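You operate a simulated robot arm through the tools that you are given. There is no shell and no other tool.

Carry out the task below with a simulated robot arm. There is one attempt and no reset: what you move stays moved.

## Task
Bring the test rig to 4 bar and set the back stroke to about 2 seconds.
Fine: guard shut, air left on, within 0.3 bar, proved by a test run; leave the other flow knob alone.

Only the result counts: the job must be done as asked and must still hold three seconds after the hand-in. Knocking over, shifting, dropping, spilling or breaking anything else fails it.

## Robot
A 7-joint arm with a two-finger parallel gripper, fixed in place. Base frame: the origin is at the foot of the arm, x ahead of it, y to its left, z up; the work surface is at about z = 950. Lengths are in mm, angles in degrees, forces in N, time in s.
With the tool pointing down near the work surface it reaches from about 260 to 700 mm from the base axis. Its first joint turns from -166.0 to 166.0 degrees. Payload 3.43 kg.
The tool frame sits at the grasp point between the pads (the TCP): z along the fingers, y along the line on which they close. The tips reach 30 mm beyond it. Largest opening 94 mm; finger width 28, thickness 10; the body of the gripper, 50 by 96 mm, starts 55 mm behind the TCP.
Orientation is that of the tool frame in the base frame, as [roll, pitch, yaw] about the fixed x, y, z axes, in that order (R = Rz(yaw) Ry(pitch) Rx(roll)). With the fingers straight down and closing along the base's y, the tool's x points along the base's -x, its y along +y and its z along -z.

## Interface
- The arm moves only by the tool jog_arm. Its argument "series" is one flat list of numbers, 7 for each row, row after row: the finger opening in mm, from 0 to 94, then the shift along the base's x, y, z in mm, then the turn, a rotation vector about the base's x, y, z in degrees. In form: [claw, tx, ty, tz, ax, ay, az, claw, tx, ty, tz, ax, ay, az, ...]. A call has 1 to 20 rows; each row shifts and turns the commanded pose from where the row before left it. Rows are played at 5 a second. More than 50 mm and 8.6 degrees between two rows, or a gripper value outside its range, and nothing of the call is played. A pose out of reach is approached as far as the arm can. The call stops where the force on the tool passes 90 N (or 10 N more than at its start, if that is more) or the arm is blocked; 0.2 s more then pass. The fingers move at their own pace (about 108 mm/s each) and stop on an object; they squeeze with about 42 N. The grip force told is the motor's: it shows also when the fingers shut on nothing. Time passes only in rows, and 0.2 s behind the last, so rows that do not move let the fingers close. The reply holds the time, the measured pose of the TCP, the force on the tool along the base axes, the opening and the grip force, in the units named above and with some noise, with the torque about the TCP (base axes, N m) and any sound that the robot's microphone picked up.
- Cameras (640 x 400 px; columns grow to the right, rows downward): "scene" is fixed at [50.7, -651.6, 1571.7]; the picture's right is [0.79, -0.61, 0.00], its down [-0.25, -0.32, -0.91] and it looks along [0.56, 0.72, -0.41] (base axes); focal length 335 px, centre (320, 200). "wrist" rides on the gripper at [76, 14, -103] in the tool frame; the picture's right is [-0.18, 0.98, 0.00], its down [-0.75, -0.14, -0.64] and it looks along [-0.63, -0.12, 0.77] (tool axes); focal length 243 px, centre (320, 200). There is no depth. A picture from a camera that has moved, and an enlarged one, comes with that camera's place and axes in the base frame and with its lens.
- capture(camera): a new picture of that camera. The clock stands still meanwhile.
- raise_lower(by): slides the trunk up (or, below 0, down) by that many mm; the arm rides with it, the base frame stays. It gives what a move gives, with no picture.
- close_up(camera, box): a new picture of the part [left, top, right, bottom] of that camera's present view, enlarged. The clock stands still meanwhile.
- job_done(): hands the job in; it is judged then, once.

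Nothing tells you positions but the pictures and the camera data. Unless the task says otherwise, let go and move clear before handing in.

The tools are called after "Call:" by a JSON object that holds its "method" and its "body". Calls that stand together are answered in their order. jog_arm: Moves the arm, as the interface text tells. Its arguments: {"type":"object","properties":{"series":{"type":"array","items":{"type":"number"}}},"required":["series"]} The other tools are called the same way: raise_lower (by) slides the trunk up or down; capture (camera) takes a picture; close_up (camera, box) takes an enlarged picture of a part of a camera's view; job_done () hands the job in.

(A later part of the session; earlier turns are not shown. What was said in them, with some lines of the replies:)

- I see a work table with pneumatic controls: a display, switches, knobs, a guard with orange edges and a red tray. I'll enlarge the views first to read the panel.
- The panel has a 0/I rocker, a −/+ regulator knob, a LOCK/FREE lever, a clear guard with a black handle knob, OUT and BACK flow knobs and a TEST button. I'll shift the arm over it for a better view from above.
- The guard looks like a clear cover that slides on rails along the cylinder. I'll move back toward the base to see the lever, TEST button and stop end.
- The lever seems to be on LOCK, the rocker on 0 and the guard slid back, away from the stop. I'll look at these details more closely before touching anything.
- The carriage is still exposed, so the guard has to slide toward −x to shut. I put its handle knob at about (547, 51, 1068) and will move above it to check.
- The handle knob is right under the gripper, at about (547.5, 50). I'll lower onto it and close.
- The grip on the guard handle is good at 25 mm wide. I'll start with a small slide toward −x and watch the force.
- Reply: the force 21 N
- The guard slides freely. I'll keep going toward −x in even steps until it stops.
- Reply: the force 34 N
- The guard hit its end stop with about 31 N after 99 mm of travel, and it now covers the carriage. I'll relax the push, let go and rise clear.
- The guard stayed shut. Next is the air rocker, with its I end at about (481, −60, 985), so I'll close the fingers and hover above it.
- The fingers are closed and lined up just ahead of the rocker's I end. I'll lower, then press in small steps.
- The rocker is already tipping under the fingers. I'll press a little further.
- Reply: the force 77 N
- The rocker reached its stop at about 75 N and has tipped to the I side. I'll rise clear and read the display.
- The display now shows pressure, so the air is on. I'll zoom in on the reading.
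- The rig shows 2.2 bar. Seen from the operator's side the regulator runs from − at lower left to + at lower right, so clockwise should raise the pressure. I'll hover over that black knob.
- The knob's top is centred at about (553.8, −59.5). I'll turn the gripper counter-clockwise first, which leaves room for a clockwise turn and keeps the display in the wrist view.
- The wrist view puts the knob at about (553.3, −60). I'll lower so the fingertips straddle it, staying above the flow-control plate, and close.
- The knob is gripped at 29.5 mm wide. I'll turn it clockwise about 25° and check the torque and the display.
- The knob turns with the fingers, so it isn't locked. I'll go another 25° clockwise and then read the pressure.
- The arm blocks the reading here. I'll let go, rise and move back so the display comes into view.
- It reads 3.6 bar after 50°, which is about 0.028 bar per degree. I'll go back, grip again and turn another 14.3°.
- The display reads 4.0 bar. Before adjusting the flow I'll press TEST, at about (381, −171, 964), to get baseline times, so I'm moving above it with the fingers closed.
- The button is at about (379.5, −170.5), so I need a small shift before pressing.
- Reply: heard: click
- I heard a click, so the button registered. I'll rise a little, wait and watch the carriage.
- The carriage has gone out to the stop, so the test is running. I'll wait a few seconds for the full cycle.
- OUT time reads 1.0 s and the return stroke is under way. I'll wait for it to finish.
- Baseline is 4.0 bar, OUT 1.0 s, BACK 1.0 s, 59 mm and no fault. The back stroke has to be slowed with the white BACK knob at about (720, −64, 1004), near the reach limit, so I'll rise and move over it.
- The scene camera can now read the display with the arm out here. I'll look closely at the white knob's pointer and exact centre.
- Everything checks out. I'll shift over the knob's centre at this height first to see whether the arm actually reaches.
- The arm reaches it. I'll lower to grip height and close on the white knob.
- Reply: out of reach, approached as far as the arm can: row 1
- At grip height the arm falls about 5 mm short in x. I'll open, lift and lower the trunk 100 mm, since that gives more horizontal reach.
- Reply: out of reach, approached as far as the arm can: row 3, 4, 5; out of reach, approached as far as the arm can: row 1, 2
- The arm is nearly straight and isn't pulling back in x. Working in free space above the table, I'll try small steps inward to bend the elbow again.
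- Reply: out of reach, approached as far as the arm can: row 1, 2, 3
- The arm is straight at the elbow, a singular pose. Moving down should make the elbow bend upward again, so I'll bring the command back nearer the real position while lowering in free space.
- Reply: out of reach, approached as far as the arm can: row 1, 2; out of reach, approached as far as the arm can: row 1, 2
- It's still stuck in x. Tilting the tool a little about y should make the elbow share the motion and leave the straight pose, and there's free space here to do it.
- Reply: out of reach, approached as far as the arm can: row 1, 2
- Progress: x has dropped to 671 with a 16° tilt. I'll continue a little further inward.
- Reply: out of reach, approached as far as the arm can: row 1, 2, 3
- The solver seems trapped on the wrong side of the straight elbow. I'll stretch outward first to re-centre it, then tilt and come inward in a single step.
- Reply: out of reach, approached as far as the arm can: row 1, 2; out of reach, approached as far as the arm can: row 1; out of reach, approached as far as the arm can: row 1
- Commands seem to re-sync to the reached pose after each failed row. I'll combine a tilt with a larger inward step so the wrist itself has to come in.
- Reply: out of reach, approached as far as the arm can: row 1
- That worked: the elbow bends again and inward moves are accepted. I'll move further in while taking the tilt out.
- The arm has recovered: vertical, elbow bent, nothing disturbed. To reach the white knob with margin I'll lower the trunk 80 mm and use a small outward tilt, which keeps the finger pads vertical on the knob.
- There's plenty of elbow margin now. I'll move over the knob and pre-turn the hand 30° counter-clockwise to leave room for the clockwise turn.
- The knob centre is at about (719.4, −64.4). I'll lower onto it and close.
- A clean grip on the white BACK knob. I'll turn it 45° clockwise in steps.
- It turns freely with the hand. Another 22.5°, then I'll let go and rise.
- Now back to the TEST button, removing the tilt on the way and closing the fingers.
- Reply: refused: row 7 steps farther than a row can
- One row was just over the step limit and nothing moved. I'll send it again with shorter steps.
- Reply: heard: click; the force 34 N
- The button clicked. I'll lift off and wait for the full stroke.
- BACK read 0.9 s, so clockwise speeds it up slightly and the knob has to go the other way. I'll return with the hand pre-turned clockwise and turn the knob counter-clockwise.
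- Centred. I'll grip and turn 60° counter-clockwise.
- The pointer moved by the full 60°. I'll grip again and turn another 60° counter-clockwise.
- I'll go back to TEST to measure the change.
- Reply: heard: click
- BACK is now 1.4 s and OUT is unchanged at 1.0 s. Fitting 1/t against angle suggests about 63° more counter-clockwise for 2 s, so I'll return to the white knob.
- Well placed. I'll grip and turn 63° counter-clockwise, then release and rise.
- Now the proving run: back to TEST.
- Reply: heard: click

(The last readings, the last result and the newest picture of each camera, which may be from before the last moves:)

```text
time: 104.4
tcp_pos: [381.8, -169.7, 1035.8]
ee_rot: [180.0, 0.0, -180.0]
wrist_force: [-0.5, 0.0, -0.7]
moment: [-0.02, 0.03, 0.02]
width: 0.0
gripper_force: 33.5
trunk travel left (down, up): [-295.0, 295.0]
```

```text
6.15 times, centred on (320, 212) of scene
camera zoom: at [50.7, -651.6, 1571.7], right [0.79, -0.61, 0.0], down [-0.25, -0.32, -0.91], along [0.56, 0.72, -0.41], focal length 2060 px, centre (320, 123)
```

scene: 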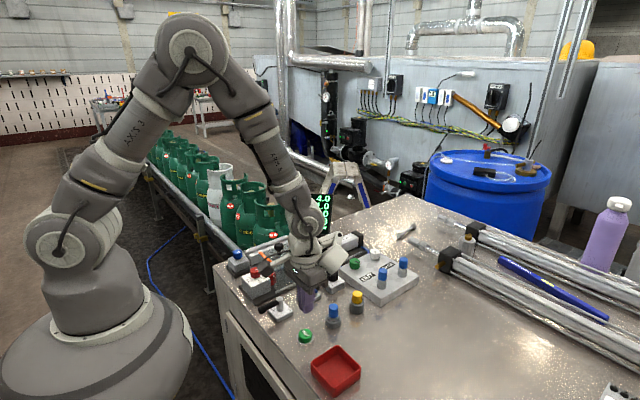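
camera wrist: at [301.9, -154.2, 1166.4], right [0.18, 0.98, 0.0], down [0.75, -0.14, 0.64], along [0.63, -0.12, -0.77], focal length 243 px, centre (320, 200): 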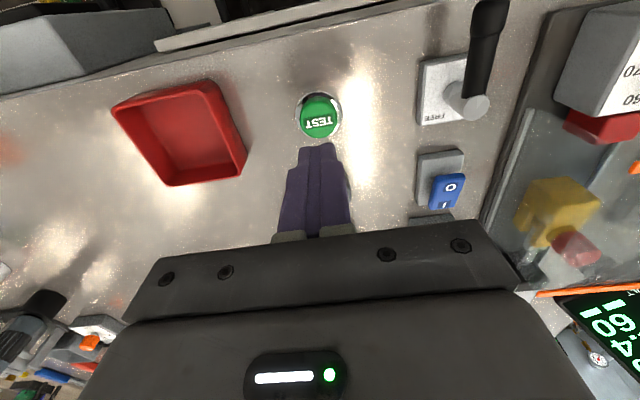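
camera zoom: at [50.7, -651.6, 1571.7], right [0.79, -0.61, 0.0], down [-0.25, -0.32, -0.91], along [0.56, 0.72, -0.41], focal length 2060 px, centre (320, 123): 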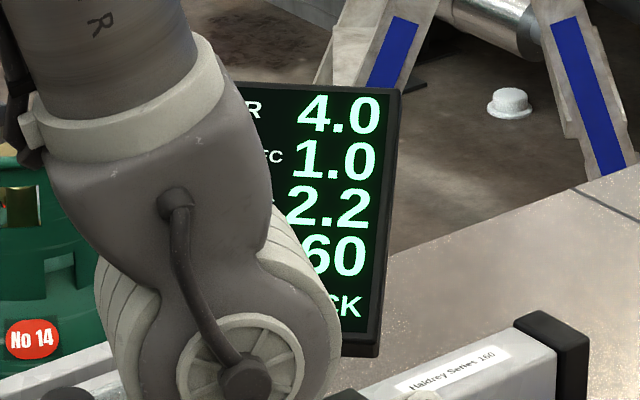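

BACK reads 2.2 s, but the LAST FAULT row now shows a word ending in "CK". I'll move the arm aside to read it.

Call:
{"method": "jog_arm", "body": {"series": [0, -20, -10, 45, 0, 0, 0, 0, -20, -10, 45, 0, 0, 0, 0, 0, 0, 0, 0, 0, 0]}}

Call:
{"method": "close_up", "body": {"camera": "scene", "box": [280, 180, 350, 245]}}

Call:
{"method": "capture", "body": {"camera": "wrist"}}

```text
refused: row 1 steps farther than a row can; nothing moved
```

```text
6.15 times, centred on (315, 212) of scene
camera zoom: at [50.7, -651.6, 1571.7], right [0.79, -0.61, 0.0], down [-0.25, -0.32, -0.91], along [0.56, 0.72, -0.41], focal length 2060 px, centre (351, 123)
```

zoom: 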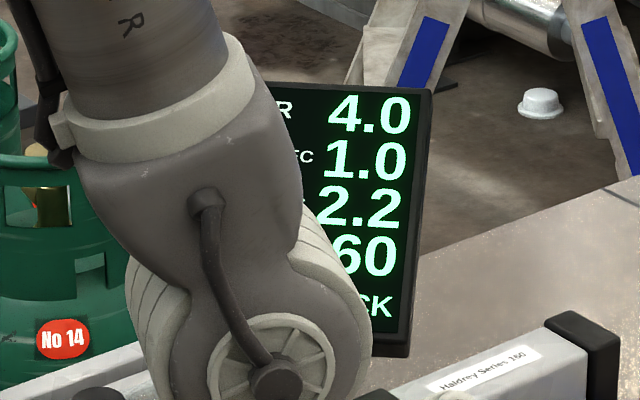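

```text
taken
camera wrist: at [304.0, -155.4, 1139.7], right [0.18, 0.98, 0.0], down [0.75, -0.14, 0.64], along [0.63, -0.12, -0.77], focal length 243 px, centre (320, 200)
```

wrist: 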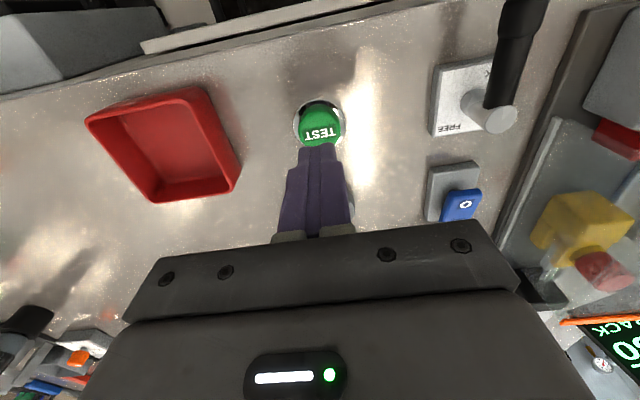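

Call:
{"method": "jog_arm", "body": {"series": [0, -15, 0, 45, 0, 0, 0, 0, -15, 10, 45, 0, 0, 0, 0, 0, 20, 40, 0, 0, 0, 0, 0, 20, 40, 0, 0, 0, 0, 0, 20, 30, 0, 0, 0, 0, 0, 0, 0, 0, 0, 0]}}

Call:
{"method": "capture", "body": {"camera": "scene"}}

Call:
{"method": "close_up", "body": {"camera": "scene", "box": [280, 180, 350, 245]}}

Call:
{"method": "close_up", "body": {"camera": "scene", "box": [220, 220, 420, 340]}}

```text
time: 105.8
tcp_pos: [352.2, -97.3, 1238.3]
ee_rot: [-180.0, 0.1, -179.9]
wrist_force: [0.5, 0.5, 1.4]
moment: [0.03, -0.01, -0.01]
width: 0.3
gripper_force: 32.7
trunk travel left (down, up): [-295.0, 295.0]
```

```text
taken
```

scene: 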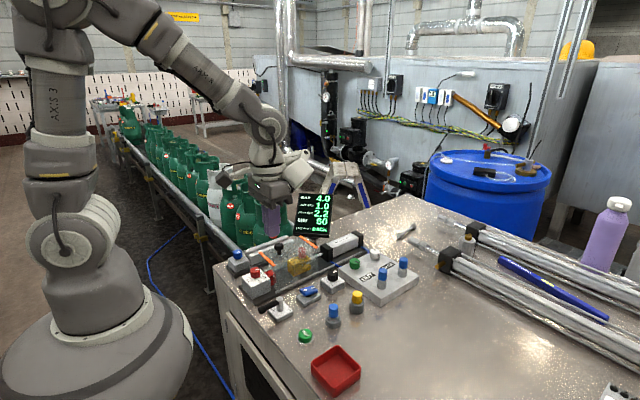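

```text
6.15 times, centred on (315, 212) of scene
camera zoom: at [50.7, -651.6, 1571.7], right [0.79, -0.61, 0.0], down [-0.25, -0.32, -0.91], along [0.56, 0.72, -0.41], focal length 2060 px, centre (351, 123)
```

zoom: 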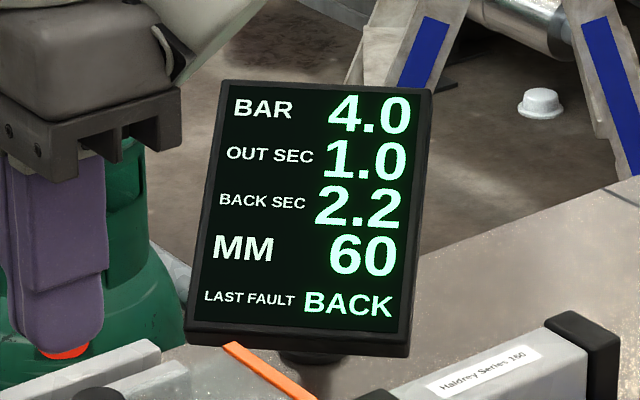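

```text
3.20 times, centred on (320, 280) of scene
camera zoom: at [50.7, -651.6, 1571.7], right [0.79, -0.61, 0.0], down [-0.25, -0.32, -0.91], along [0.56, 0.72, -0.41], focal length 1071 px, centre (320, -56)
```

zoom: 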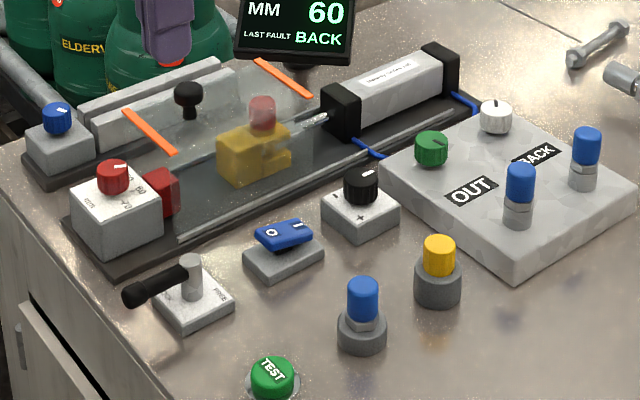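

The fault reads BACK, which looks like an upper limit on the back stroke: 1.4 s was fine and 2.2 s is not. About 14° clockwise should give roughly 1.95 s, so I'll go back to the white knob.

Call:
{"method": "jog_arm", "body": {"series": [60, 38, 4.5, -19, 0, 0, 0, 60, 38, 4.5, -19, 0, 0, 0, 60, 38, 4.5, -19, 0, 0, 0, 60, 38, 4.5, -19, 0, 0, 0, 60, 38, 4.5, -19, 0, 0, 0, 60, 38, 4.5, -19, 0, 0, 0, 60, 40, 3, 0, 0, -6, 0, 60, 40, 2, 0, 0, -6, 0, 60, 40, 0, -20, 0, 0, 0, 60, 20, 0, -34, 0, 0, 0, 60, 0, 0, 0, 0, 0, 0]}}

Call:
{"method": "close_up", "body": {"camera": "wrist", "box": [250, 70, 390, 190]}}

Call:
{"method": "capture", "body": {"camera": "scene"}}

```text
time: 108.2
tcp_pos: [719.5, -67.4, 1068.6]
ee_rot: [-180.0, 12.0, -180.0]
wrist_force: [0.1, 0.5, 0.2]
moment: [0.0, 0.0, -0.03]
width: 60.1
gripper_force: 0.2
trunk travel left (down, up): [-295.0, 295.0]
```

```text
3.33 times, centred on (320, 130) of wrist
camera zoom: at [623.0, -52.1, 1155.0], right [0.18, 0.98, 0.04], down [0.6, -0.14, 0.78], along [0.78, -0.12, -0.62], focal length 809 px, centre (320, 433)
```

zoom: 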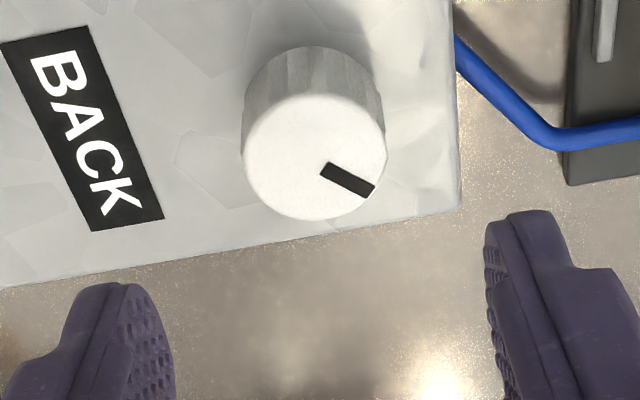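

```text
taken
```

scene: 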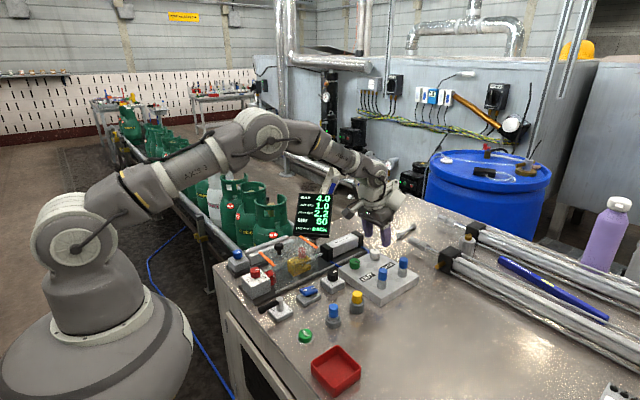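

Call:
{"method": "jog_arm", "body": {"series": [60, 0.8, 1, -17, 0, 0, 0, 60, 0, 0, -17, 0, 0, 0, 60, 0, 0, -16.5, 0, 0, 0, 60, 0, 0, 0, 0, 0, 0]}}

Call:
{"method": "close_up", "body": {"camera": "wrist", "box": [250, 90, 390, 210]}}

```text
time: 109.2
tcp_pos: [720.4, -65.3, 1018.3]
ee_rot: [179.9, 12.0, 180.0]
wrist_force: [0.1, 1.1, 0.0]
moment: [0.02, 0.0, -0.01]
width: 60.2
gripper_force: 0.1
trunk travel left (down, up): [-295.0, 295.0]
```

```text
3.33 times, centred on (320, 150) of wrist
camera zoom: at [623.0, -51.3, 1103.3], right [0.18, 0.98, 0.04], down [0.6, -0.14, 0.78], along [0.78, -0.12, -0.62], focal length 809 px, centre (320, 367)
```

zoom: 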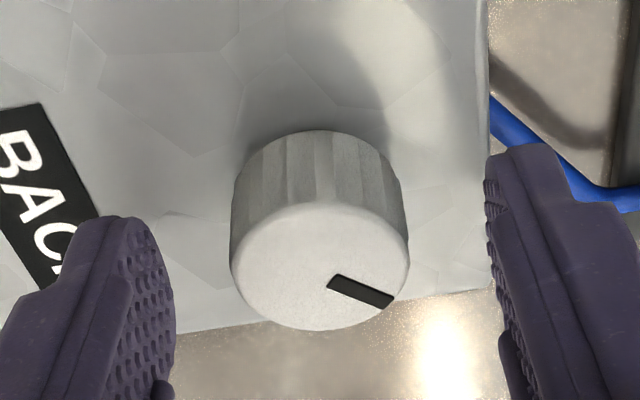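

I'll grip, turn 14° clockwise, release and rise.

Call:
{"method": "jog_arm", "body": {"series": [20, 0, 0, 0, 0, 0, 0, 20, 0, 0, 0, 0, 0, 0, 20, 0, 0, 0, 0, 0, 0, 20, 0, 0, 0, 0, 0, -7, 20, 0, 0, 0, 0, 0, -7, 20, 0, 0, 0, 0, 0, 0, 20, 0, 0, 0, 0, 0, 0, 60, 0, 0, 0, 0, 0, 0, 60, 0, 0, 0, 0, 0, 0, 60, 0, 0, 30, 0, 0, 0, 60, 0, 0, 35, 0, 0, 0, 60, 0, 0, 0, 0, 0, 0]}}

Call:
{"method": "close_up", "body": {"camera": "wrist", "box": [250, 70, 390, 190]}}

```text
time: 111.8
tcp_pos: [720.9, -65.1, 1080.4]
ee_rot: [180.0, 12.0, 166.0]
wrist_force: [0.0, 0.1, -0.3]
moment: [0.04, 0.02, 0.03]
width: 60.3
gripper_force: 0.1
trunk travel left (down, up): [-295.0, 295.0]
```

```text
3.33 times, centred on (320, 130) of wrist
camera zoom: at [630.2, -28.6, 1166.1], right [0.41, 0.91, 0.04], down [0.55, -0.28, 0.78], along [0.72, -0.3, -0.62], focal length 809 px, centre (320, 433)
```

zoom: 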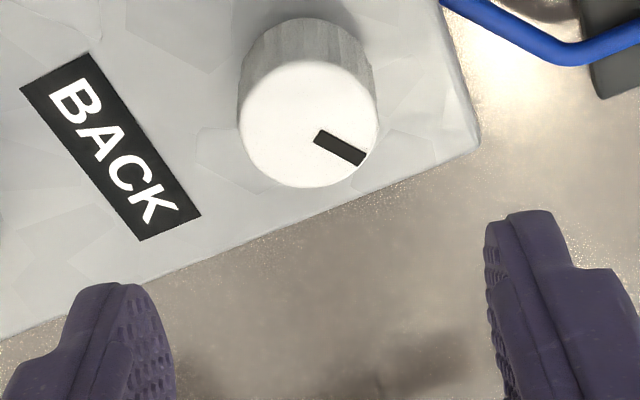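

Call:
{"method": "jog_arm", "body": {"series": [60, -20, 0, 20, 0, 0, 7, 60, -30, 0, 20, 0, 0, 7, 60, -40, 0, 0, 0, 0, 0, 60, -40, 0, 0, 0, 0, 0, 0, -40, -20, 0, 0, 6, 0, 0, -40, -20, 0, 0, 6, 0, 0, -40, -20, 0, 0, 0, 0, 0, -40, -20, -10, 0, 0, 0, 0, -40, -20, -10, 0, 0, 0, 0, -9, -4, -40, 0, 0, 0, 0, 0, 0, 0, 0, 0, 0]}}

Call:
{"method": "capture", "body": {"camera": "wrist"}}

```text
time: 114.2
tcp_pos: [383.4, -173.2, 1058.8]
ee_rot: [180.0, 0.0, 179.9]
wrist_force: [-1.0, 0.0, -0.5]
moment: [-0.01, -0.02, -0.02]
width: 0.0
gripper_force: 33.5
trunk travel left (down, up): [-295.0, 295.0]
```

```text
taken
camera wrist: at [306.4, -158.4, 1162.8], right [0.18, 0.98, 0.0], down [0.75, -0.14, 0.64], along [0.63, -0.12, -0.77], focal length 243 px, centre (320, 200)
```

wrist: 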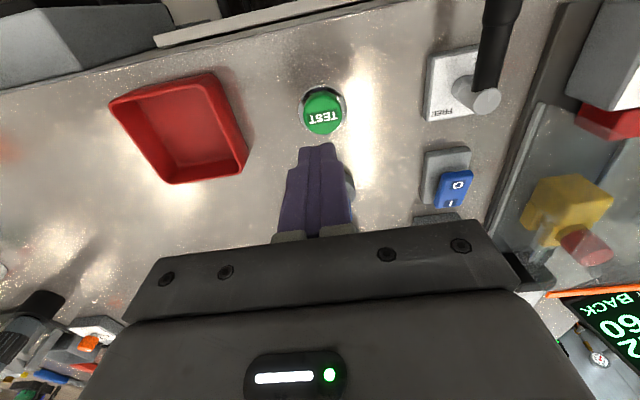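

Call:
{"method": "jog_arm", "body": {"series": [0, -2.7, 3, -28, 0, 0, 0, 0, 0, 0, -24, 0, 0, 0, 0, 0, 0, -8, 0, 0, 0, 0, 0, 0, -4, 0, 0, 0, 0, 0, 0, 0, 0, 0, 0]}}

```text
time: 115.4
tcp_pos: [380.4, -168.3, 996.3]
ee_rot: [179.9, 0.0, 180.0]
wrist_force: [1.8, -0.4, 2.8]
moment: [-0.04, -0.02, 0.03]
width: 0.0
gripper_force: 33.1
trunk travel left (down, up): [-295.0, 295.0]
heard: click
```

Call:
{"method": "jog_arm", "body": {"series": [0, 0, 0, 15, 0, 0, 0, 0, -15, 0, 40, 0, 0, 0, 0, -15, 10, 45, 0, 0, 0, 0, 0, 20, 40, 0, 0, 0, 0, 0, 20, 40, 0, 0, 0, 0, 0, 20, 30, 0, 0, 0, 0, 0, 0, 0, 0, 0, 0, 0, 0, 0, 0, 0, 0, 0, 0, 0, 0, 0, 0, 0, 0, 0, 0, 0, 0, 0, 0, 0, 0, 0, 0, 0, 0, 0, 0, 0, 0, 0, 0, 0, 0, 0, 0, 0, 0, 0, 0, 0, 0, 0, 0, 0, 0, 0, 0, 0, 0, 0, 0, 0, 0, 0, 0, 0, 0, 0, 0, 0, 0, 0, 0, 0, 0, 0, 0, 0, 0, 0, 0, 0, 0, 0, 0, 0]}}

Call:
{"method": "capture", "body": {"camera": "scene"}}

Call:
{"method": "close_up", "body": {"camera": "scene", "box": [280, 180, 350, 245]}}

```text
time: 119.2
tcp_pos: [351.7, -96.7, 1209.4]
ee_rot: [-179.9, 0.0, 180.0]
wrist_force: [-0.4, -0.1, 0.1]
moment: [-0.02, -0.04, 0.0]
width: 0.0
gripper_force: 33.0
trunk travel left (down, up): [-295.0, 295.0]
```

```text
taken
```

scene: 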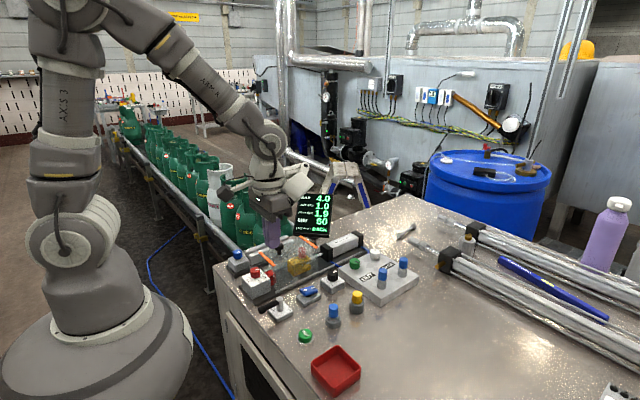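

```text
6.15 times, centred on (315, 212) of scene
camera zoom: at [50.7, -651.6, 1571.7], right [0.79, -0.61, 0.0], down [-0.25, -0.32, -0.91], along [0.56, 0.72, -0.41], focal length 2060 px, centre (351, 123)
```

zoom: 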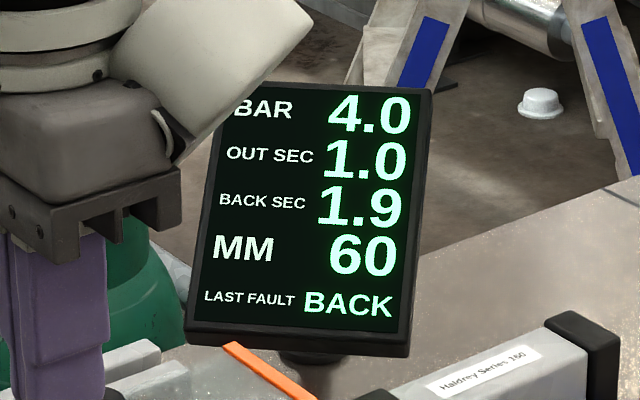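

BACK is now 1.9 s at 4.0 bar. LAST FAULT still shows BACK, which may just be latched from the 2.2 s run, so I'll run TEST again and watch that row during the cycle.

Call:
{"method": "jog_arm", "body": {"series": [0, 0, -20, -30, 0, 0, 0, 0, 0, -20, -40, 0, 0, 0, 0, 0, -20, -40, 0, 0, 0, 0, 14, -10, -40, 0, 0, 0, 0, 15, -2, -30, 0, 0, 0, 0, 0, 0, 0, 0, 0, 0]}}

Call:
{"method": "capture", "body": {"camera": "wrist"}}

```text
time: 120.6
tcp_pos: [378.3, -169.6, 1024.8]
ee_rot: [-180.0, 0.0, 180.0]
wrist_force: [-0.1, 0.0, 0.2]
moment: [0.03, 0.0, 0.0]
width: 0.0
gripper_force: 32.6
trunk travel left (down, up): [-295.0, 295.0]
```

```text
taken
camera wrist: at [301.9, -155.6, 1129.4], right [0.18, 0.98, 0.0], down [0.75, -0.14, 0.64], along [0.63, -0.12, -0.77], focal length 243 px, centre (320, 200)
```

wrist: 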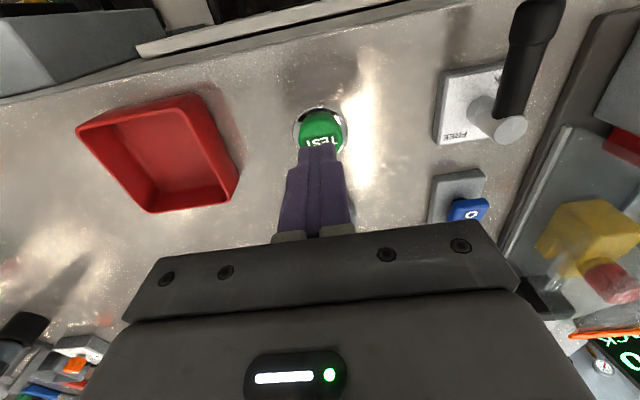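

Call:
{"method": "jog_arm", "body": {"series": [0, 1.5, 0, -17, 0, 0, 0, 0, 0, 0, -8, 0, 0, 0, 0, 0, 0, -4, 0, 0, 0]}}

Call:
{"method": "close_up", "body": {"camera": "scene", "box": [290, 180, 350, 245]}}

```text
time: 121.4
tcp_pos: [380.8, -171.3, 998.1]
ee_rot: [-180.0, 0.0, 180.0]
wrist_force: [0.9, 1.0, 1.9]
moment: [0.02, -0.02, 0.0]
width: 0.1
gripper_force: 32.8
trunk travel left (down, up): [-295.0, 295.0]
```

```text
6.15 times, centred on (320, 212) of scene
camera zoom: at [50.7, -651.6, 1571.7], right [0.79, -0.61, 0.0], down [-0.25, -0.32, -0.91], along [0.56, 0.72, -0.41], focal length 2060 px, centre (320, 123)
```

zoom: 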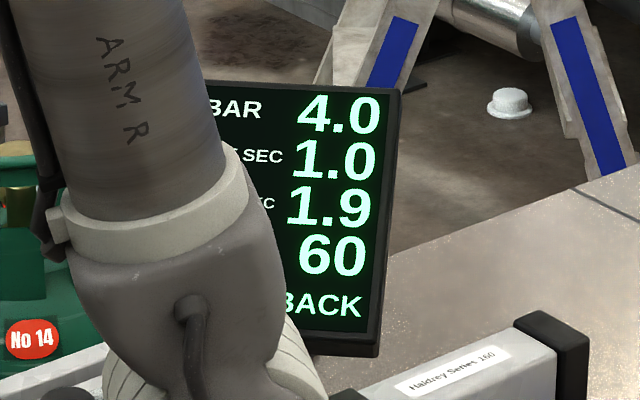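

No click yet, so a few millimetres more.

Call:
{"method": "jog_arm", "body": {"series": [0, 0, 0, -3, 0, 0, 0]}}

Call:
{"method": "close_up", "body": {"camera": "scene", "box": [290, 180, 350, 245]}}

```text
time: 121.8
tcp_pos: [379.4, -170.7, 996.1]
ee_rot: [-180.0, 0.1, 180.0]
wrist_force: [4.3, -0.7, 4.3]
moment: [0.0, -0.06, 0.01]
width: 0.1
gripper_force: 33.1
trunk travel left (down, up): [-295.0, 295.0]
heard: click
```

```text
6.15 times, centred on (320, 212) of scene
camera zoom: at [50.7, -651.6, 1571.7], right [0.79, -0.61, 0.0], down [-0.25, -0.32, -0.91], along [0.56, 0.72, -0.41], focal length 2060 px, centre (320, 123)
```

zoom: 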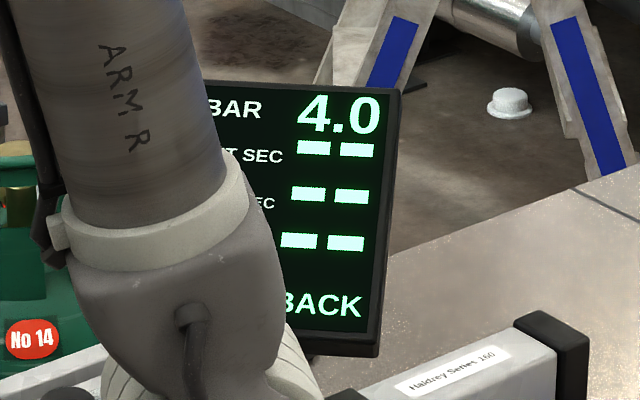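

The time rows clear at the start of a run but LAST FAULT stays latched, so it's a history field. I'll let this run finish.

Call:
{"method": "jog_arm", "body": {"series": [0, 0, 0, 15, 0, 0, 0, 0, 0, 0, 25, 0, 0, 0, 0, 0, 0, 0, 0, 0, 0, 0, 0, 0, 0, 0, 0, 0]}}

Call:
{"method": "close_up", "body": {"camera": "scene", "box": [290, 180, 350, 245]}}

Call:
{"method": "jog_arm", "body": {"series": [0, 0, 0, 0, 0, 0, 0, 0, 0, 0, 0, 0, 0, 0, 0, 0, 0, 0, 0, 0, 0, 0, 0, 0, 0, 0, 0, 0]}}

Call:
{"method": "close_up", "body": {"camera": "scene", "box": [290, 180, 350, 245]}}

Call:
{"method": "jog_arm", "body": {"series": [0, 0, 0, 0, 0, 0, 0, 0, 0, 0, 0, 0, 0, 0, 0, 0, 0, 0, 0, 0, 0, 0, 0, 0, 0, 0, 0, 0, 0, 0, 0, 0, 0, 0, 0, 0, 0, 0, 0, 0, 0, 0]}}

Call:
{"method": "close_up", "body": {"camera": "scene", "box": [290, 180, 350, 245]}}

```text
time: 122.8
tcp_pos: [378.8, -168.9, 1036.7]
ee_rot: [-180.0, 0.0, 180.0]
wrist_force: [0.0, 0.2, -0.2]
moment: [0.03, -0.02, -0.03]
width: 0.0
gripper_force: 32.8
trunk travel left (down, up): [-295.0, 295.0]
```

```text
6.15 times, centred on (320, 212) of scene
camera zoom: at [50.7, -651.6, 1571.7], right [0.79, -0.61, 0.0], down [-0.25, -0.32, -0.91], along [0.56, 0.72, -0.41], focal length 2060 px, centre (320, 123)
```

zoom: 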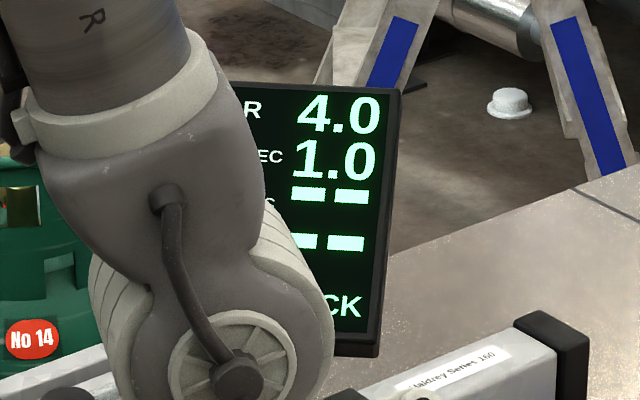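

```text
time: 123.8
tcp_pos: [379.6, -169.1, 1037.4]
ee_rot: [180.0, -0.1, -180.0]
wrist_force: [-0.2, -0.2, 0.2]
moment: [-0.01, -0.01, -0.03]
width: 0.1
gripper_force: 32.8
trunk travel left (down, up): [-295.0, 295.0]
```

```text
6.15 times, centred on (320, 212) of scene
camera zoom: at [50.7, -651.6, 1571.7], right [0.79, -0.61, 0.0], down [-0.25, -0.32, -0.91], along [0.56, 0.72, -0.41], focal length 2060 px, centre (320, 123)
```

zoom: 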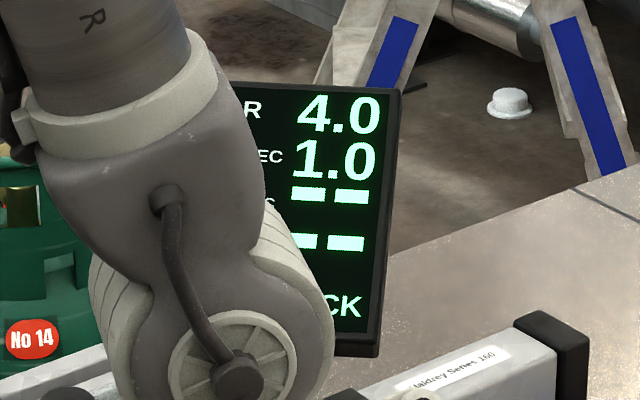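

```text
time: 125.2
tcp_pos: [378.8, -168.5, 1038.5]
ee_rot: [180.0, 0.1, -180.0]
wrist_force: [0.7, -0.9, 0.0]
moment: [-0.02, 0.02, 0.0]
width: 0.0
gripper_force: 32.9
trunk travel left (down, up): [-295.0, 295.0]
```

```text
6.15 times, centred on (320, 212) of scene
camera zoom: at [50.7, -651.6, 1571.7], right [0.79, -0.61, 0.0], down [-0.25, -0.32, -0.91], along [0.56, 0.72, -0.41], focal length 2060 px, centre (320, 123)
```

zoom: 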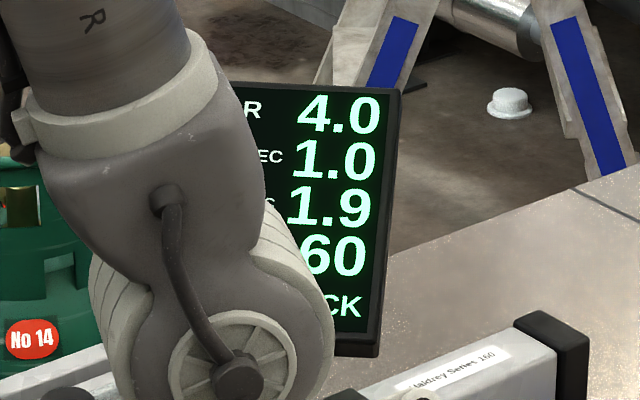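

The run repeated at 4.0 bar, OUT 1.0 s and BACK 1.9 s. To sit closer to 2 s while staying below the fault level, I'll give the white knob one last 3° counter-clockwise nudge and prove it again.

Call:
{"method": "jog_arm", "body": {"series": [60, 0, 0, 45, 0, 0, 0, 60, 0, 0, 40, 0, 0, 0, 60, 40, 20, 0, 0, 0, 0, 60, 40, 20, 0, 0, 0, 0, 60, 40, 20, 0, 0, 0, 0, 60, 40, 20, 0, 0, 0, 0, 60, 40, 20, 0, 0, 0, 0, 60, 40, 3, 0, 0, -6, 0, 60, 40, 1, 0, 0, -6, 0, 60, 40, 0, -20, 0, 0, 0, 60, 20, 0, -34, 0, 0, 0, 60, 0, 0, 0, 0, 0, 0]}}

Call:
{"method": "close_up", "body": {"camera": "wrist", "box": [250, 70, 390, 190]}}

Call:
{"method": "close_up", "body": {"camera": "scene", "box": [280, 180, 350, 245]}}

```text
time: 127.8
tcp_pos: [723.6, -65.8, 1068.7]
ee_rot: [180.0, 12.0, 180.0]
wrist_force: [1.4, 0.5, 0.2]
moment: [0.04, -0.02, -0.03]
width: 60.0
gripper_force: 0.0
trunk travel left (down, up): [-295.0, 295.0]
```

```text
3.33 times, centred on (320, 130) of wrist
camera zoom: at [626.0, -51.4, 1153.2], right [0.18, 0.98, 0.04], down [0.6, -0.14, 0.78], along [0.78, -0.12, -0.62], focal length 809 px, centre (320, 433)
```

zoom: 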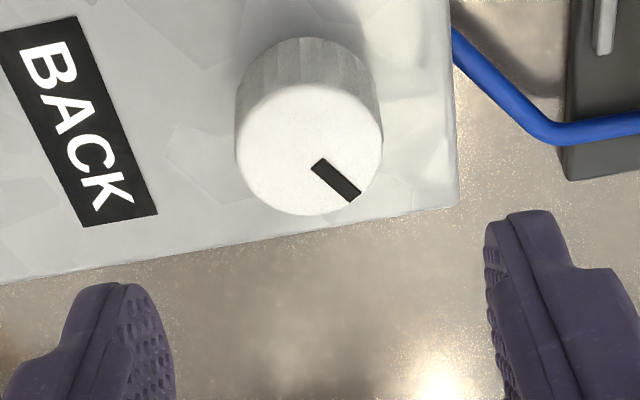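

```text
6.15 times, centred on (315, 212) of scene
camera zoom: at [50.7, -651.6, 1571.7], right [0.79, -0.61, 0.0], down [-0.25, -0.32, -0.91], along [0.56, 0.72, -0.41], focal length 2060 px, centre (351, 123)
```

zoom: 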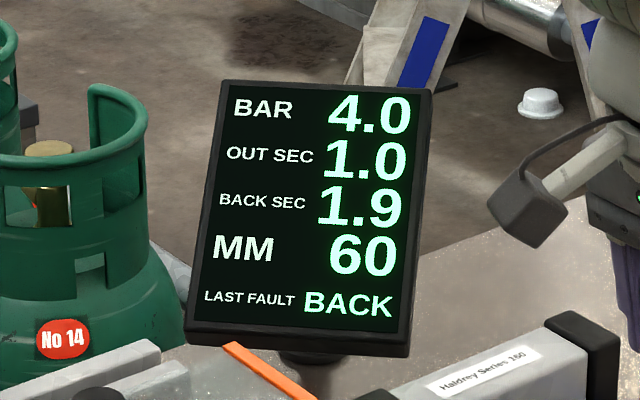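

Call:
{"method": "jog_arm", "body": {"series": [60, -1.6, 0.4, -17, 0, 0, 0, 60, 0, 0, -17, 0, 0, 0, 60, 0, 0, -16, 0, 0, 0, 60, 0, 0, 0, 0, 0, 0]}}

Call:
{"method": "close_up", "body": {"camera": "wrist", "box": [250, 90, 390, 210]}}

```text
time: 128.8
tcp_pos: [720.5, -66.7, 1017.6]
ee_rot: [180.0, 11.9, 179.9]
wrist_force: [0.6, 0.2, 0.1]
moment: [-0.03, 0.0, 0.0]
width: 60.4
gripper_force: 0.0
trunk travel left (down, up): [-295.0, 295.0]
```

```text
3.33 times, centred on (320, 150) of wrist
camera zoom: at [623.2, -52.4, 1102.8], right [0.18, 0.98, 0.04], down [0.6, -0.14, 0.78], along [0.78, -0.12, -0.62], focal length 809 px, centre (320, 367)
```

zoom: 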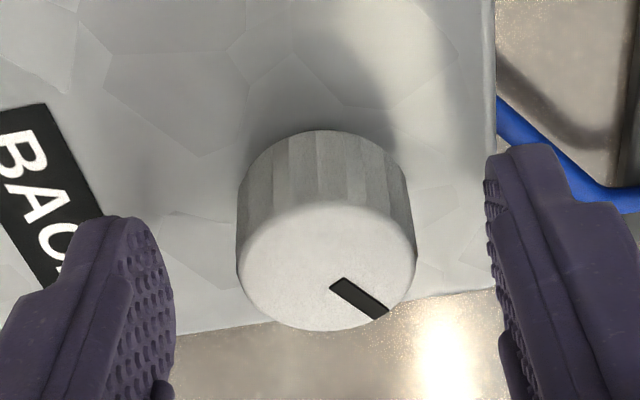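

Call:
{"method": "jog_arm", "body": {"series": [20, 0, 0.8, 0, 0, 0, 0, 20, 0, 0, 0, 0, 0, 0, 20, 0, 0, 0, 0, 0, 0, 20, 0, 0, 0, 0, 0, 3.2, 20, 0, 0, 0, 0, 0, 0, 20, 0, 0, 0, 0, 0, 0, 60, 0, 0, 0, 0, 0, 0, 60, 0, 0, 0, 0, 0, 0, 60, 0, 0, 30, 0, 0, 0, 60, 0, 0, 35, 0, 0, 0, 60, 0, 0, 0, 0, 0, 0]}}

Call:
{"method": "close_up", "body": {"camera": "wrist", "box": [250, 70, 390, 190]}}

```text
time: 131.2
tcp_pos: [716.0, -64.6, 1082.5]
ee_rot: [-180.0, 12.1, -176.9]
wrist_force: [0.3, -0.1, -0.4]
moment: [-0.02, 0.0, 0.01]
width: 60.0
gripper_force: 0.1
trunk travel left (down, up): [-295.0, 295.0]
```

```text
3.33 times, centred on (320, 130) of wrist
camera zoom: at [618.3, -55.6, 1167.9], right [0.13, 0.99, 0.04], down [0.61, -0.11, 0.78], along [0.78, -0.07, -0.62], focal length 809 px, centre (320, 433)
```

zoom: 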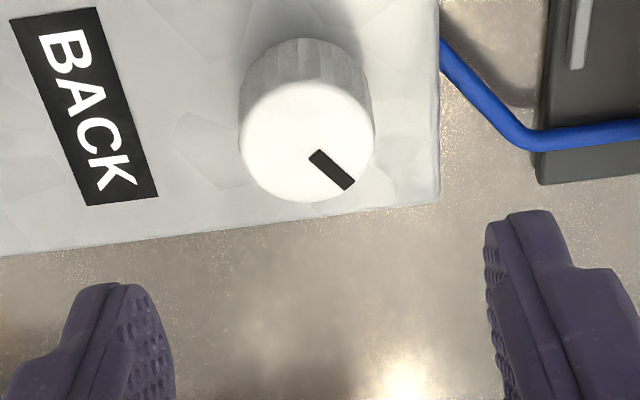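

Nudge done and hand clear. Back to TEST for the proving run.

Call:
{"method": "jog_arm", "body": {"series": [60, -20, 0, 20, 0, 0, -3.2, 60, -30, 0, 20, 0, 0, 0, 60, -40, 0, 0, 0, 0, 0, 60, -40, 0, 0, 0, 0, 0, 0, -40, -20, 0, 0, 6, 0, 0, -40, -20, 0, 0, 6, 0, 0, -40, -20, 0, 0, 0, 0, 0, -40, -20, -10, 0, 0, 0, 0, -40, -20, -10, 0, 0, 0, 0, -9, -4, -40, 0, 0, 0, 0, 0, 0, 0, 0, 0, 0]}}

Call:
{"method": "capture", "body": {"camera": "wrist"}}

```text
time: 133.6
tcp_pos: [378.2, -167.9, 1062.0]
ee_rot: [180.0, 0.1, 180.0]
wrist_force: [-0.1, 0.6, -1.2]
moment: [-0.01, 0.02, 0.0]
width: 0.1
gripper_force: 33.5
trunk travel left (down, up): [-295.0, 295.0]
```

```text
taken
camera wrist: at [301.5, -154.5, 1166.5], right [0.18, 0.98, 0.0], down [0.75, -0.14, 0.64], along [0.63, -0.12, -0.77], focal length 243 px, centre (320, 200)
```

wrist: 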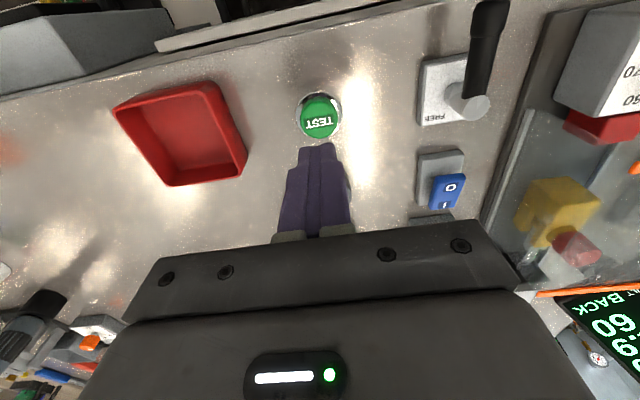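

Call:
{"method": "jog_arm", "body": {"series": [0, 2, -1.2, -30, 0, 0, 0, 0, 0, 0, -26, 0, 0, 0, 0, 0, 0, -8, 0, 0, 0, 0, 0, 0, -3.5, 0, 0, 0, 0, 0, 0, 0, 0, 0, 0]}}

```text
time: 134.8
tcp_pos: [381.0, -170.7, 994.6]
ee_rot: [-179.9, 0.1, -179.9]
wrist_force: [3.9, -3.4, 12.9]
moment: [-0.14, -0.06, 0.01]
width: 0.0
gripper_force: 33.3
trunk travel left (down, up): [-295.0, 295.0]
heard: click
```

It clicked. I'll lift clear toward the base side and wait for the cycle to finish.

Call:
{"method": "jog_arm", "body": {"series": [0, 0, 0, 15, 0, 0, 0, 0, -15, 0, 40, 0, 0, 0, 0, -15, 10, 45, 0, 0, 0, 0, 0, 20, 40, 0, 0, 0, 0, 0, 20, 40, 0, 0, 0, 0, 0, 20, 40, 0, 0, 0, 0, 0, 0, 40, 0, 0, 0, 0, 0, 0, 0, 0, 0, 0, 0, 0, 0, 0, 0, 0, 0, 0, 0, 0, 0, 0, 0, 0, 0, 0, 0, 0, 0, 0, 0, 0, 0, 0, 0, 0, 0, 0, 0, 0, 0, 0, 0, 0, 0, 0, 0, 0, 0, 0, 0, 0, 0, 0, 0, 0, 0, 0, 0, 0, 0, 0, 0, 0, 0, 0, 0, 0, 0, 0, 0, 0, 0, 0, 0, 0, 0, 0, 0, 0]}}

Call:
{"method": "close_up", "body": {"camera": "scene", "box": [280, 180, 350, 245]}}

Call:
{"method": "close_up", "body": {"camera": "scene", "box": [220, 220, 420, 340]}}

Call:
{"method": "capture", "body": {"camera": "scene"}}

```text
time: 138.6
tcp_pos: [348.6, -101.1, 1254.1]
ee_rot: [-179.9, 0.0, 180.0]
wrist_force: [0.8, -0.2, 0.5]
moment: [-0.04, -0.01, -0.01]
width: 0.0
gripper_force: 32.7
trunk travel left (down, up): [-295.0, 295.0]
```

```text
6.15 times, centred on (315, 212) of scene
camera zoom: at [50.7, -651.6, 1571.7], right [0.79, -0.61, 0.0], down [-0.25, -0.32, -0.91], along [0.56, 0.72, -0.41], focal length 2060 px, centre (351, 123)
```

zoom: 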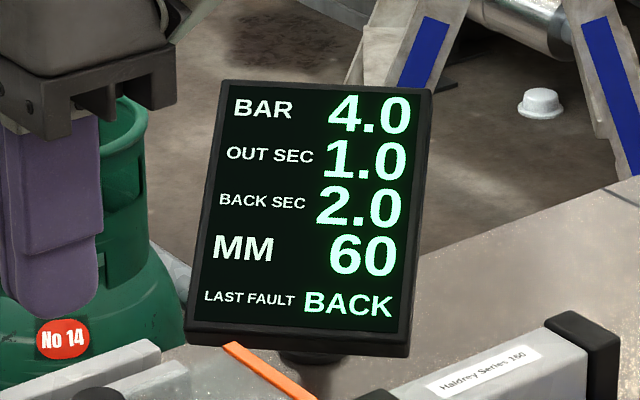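

```text
3.20 times, centred on (320, 280) of scene
camera zoom: at [50.7, -651.6, 1571.7], right [0.79, -0.61, 0.0], down [-0.25, -0.32, -0.91], along [0.56, 0.72, -0.41], focal length 1071 px, centre (320, -56)
```

zoom: 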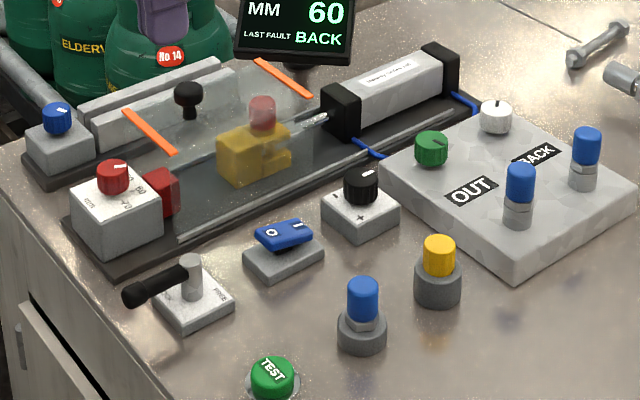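

```text
taken
```

scene: 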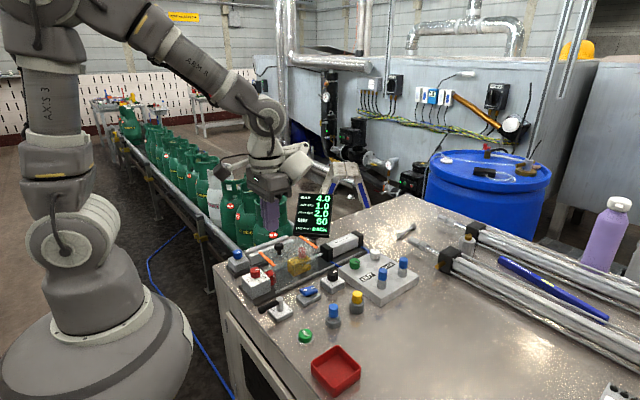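

The last test run reads 4.0 bar, OUT 1.0 s and BACK 2.0 s over 60 mm, with the guard shut and the air on. LAST FAULT still shows BACK, a latched entry that first appeared with the 2.2 s run. The OUT knob was not touched and the arm is clear, so I'm handing in.

Call:
{"method": "job_done", "body": {}}

```text
The job is handed in.
```

I set the rig to 4.0 bar and the back stroke to 2.0 s, ran a test to prove it, and handed the job in. I haven't seen a verdict.

| Item | State at hand-in |
|---|---|
| Pressure | 4.0 bar, steady through every test run |
| Back stroke | 2.0 s on the last test run, made after the final adjustment |
| Out stroke | 1.0 s on every run; I didn't touch the green OUT knob |
| Stroke length | 60 mm (59 mm on the first two runs) |
| Guard | Shut against its end stop |
| Air | On |

- **Fault on the display:** LAST FAULT still shows BACK. It appeared when I overshot to 2.2 s and has stayed there since. The field doesn't clear when a new run starts, so I can't confirm from the display that the 2.0 s run was free of that fault. I believe BACK means the back stroke was too slow, because the runs at 0.9 to 1.4 s showed no fault.
- **Trunk height:** I lowered the robot's trunk by 80 mm to reach the white BACK knob and left it there. The arm was clear of the rig when I handed in.
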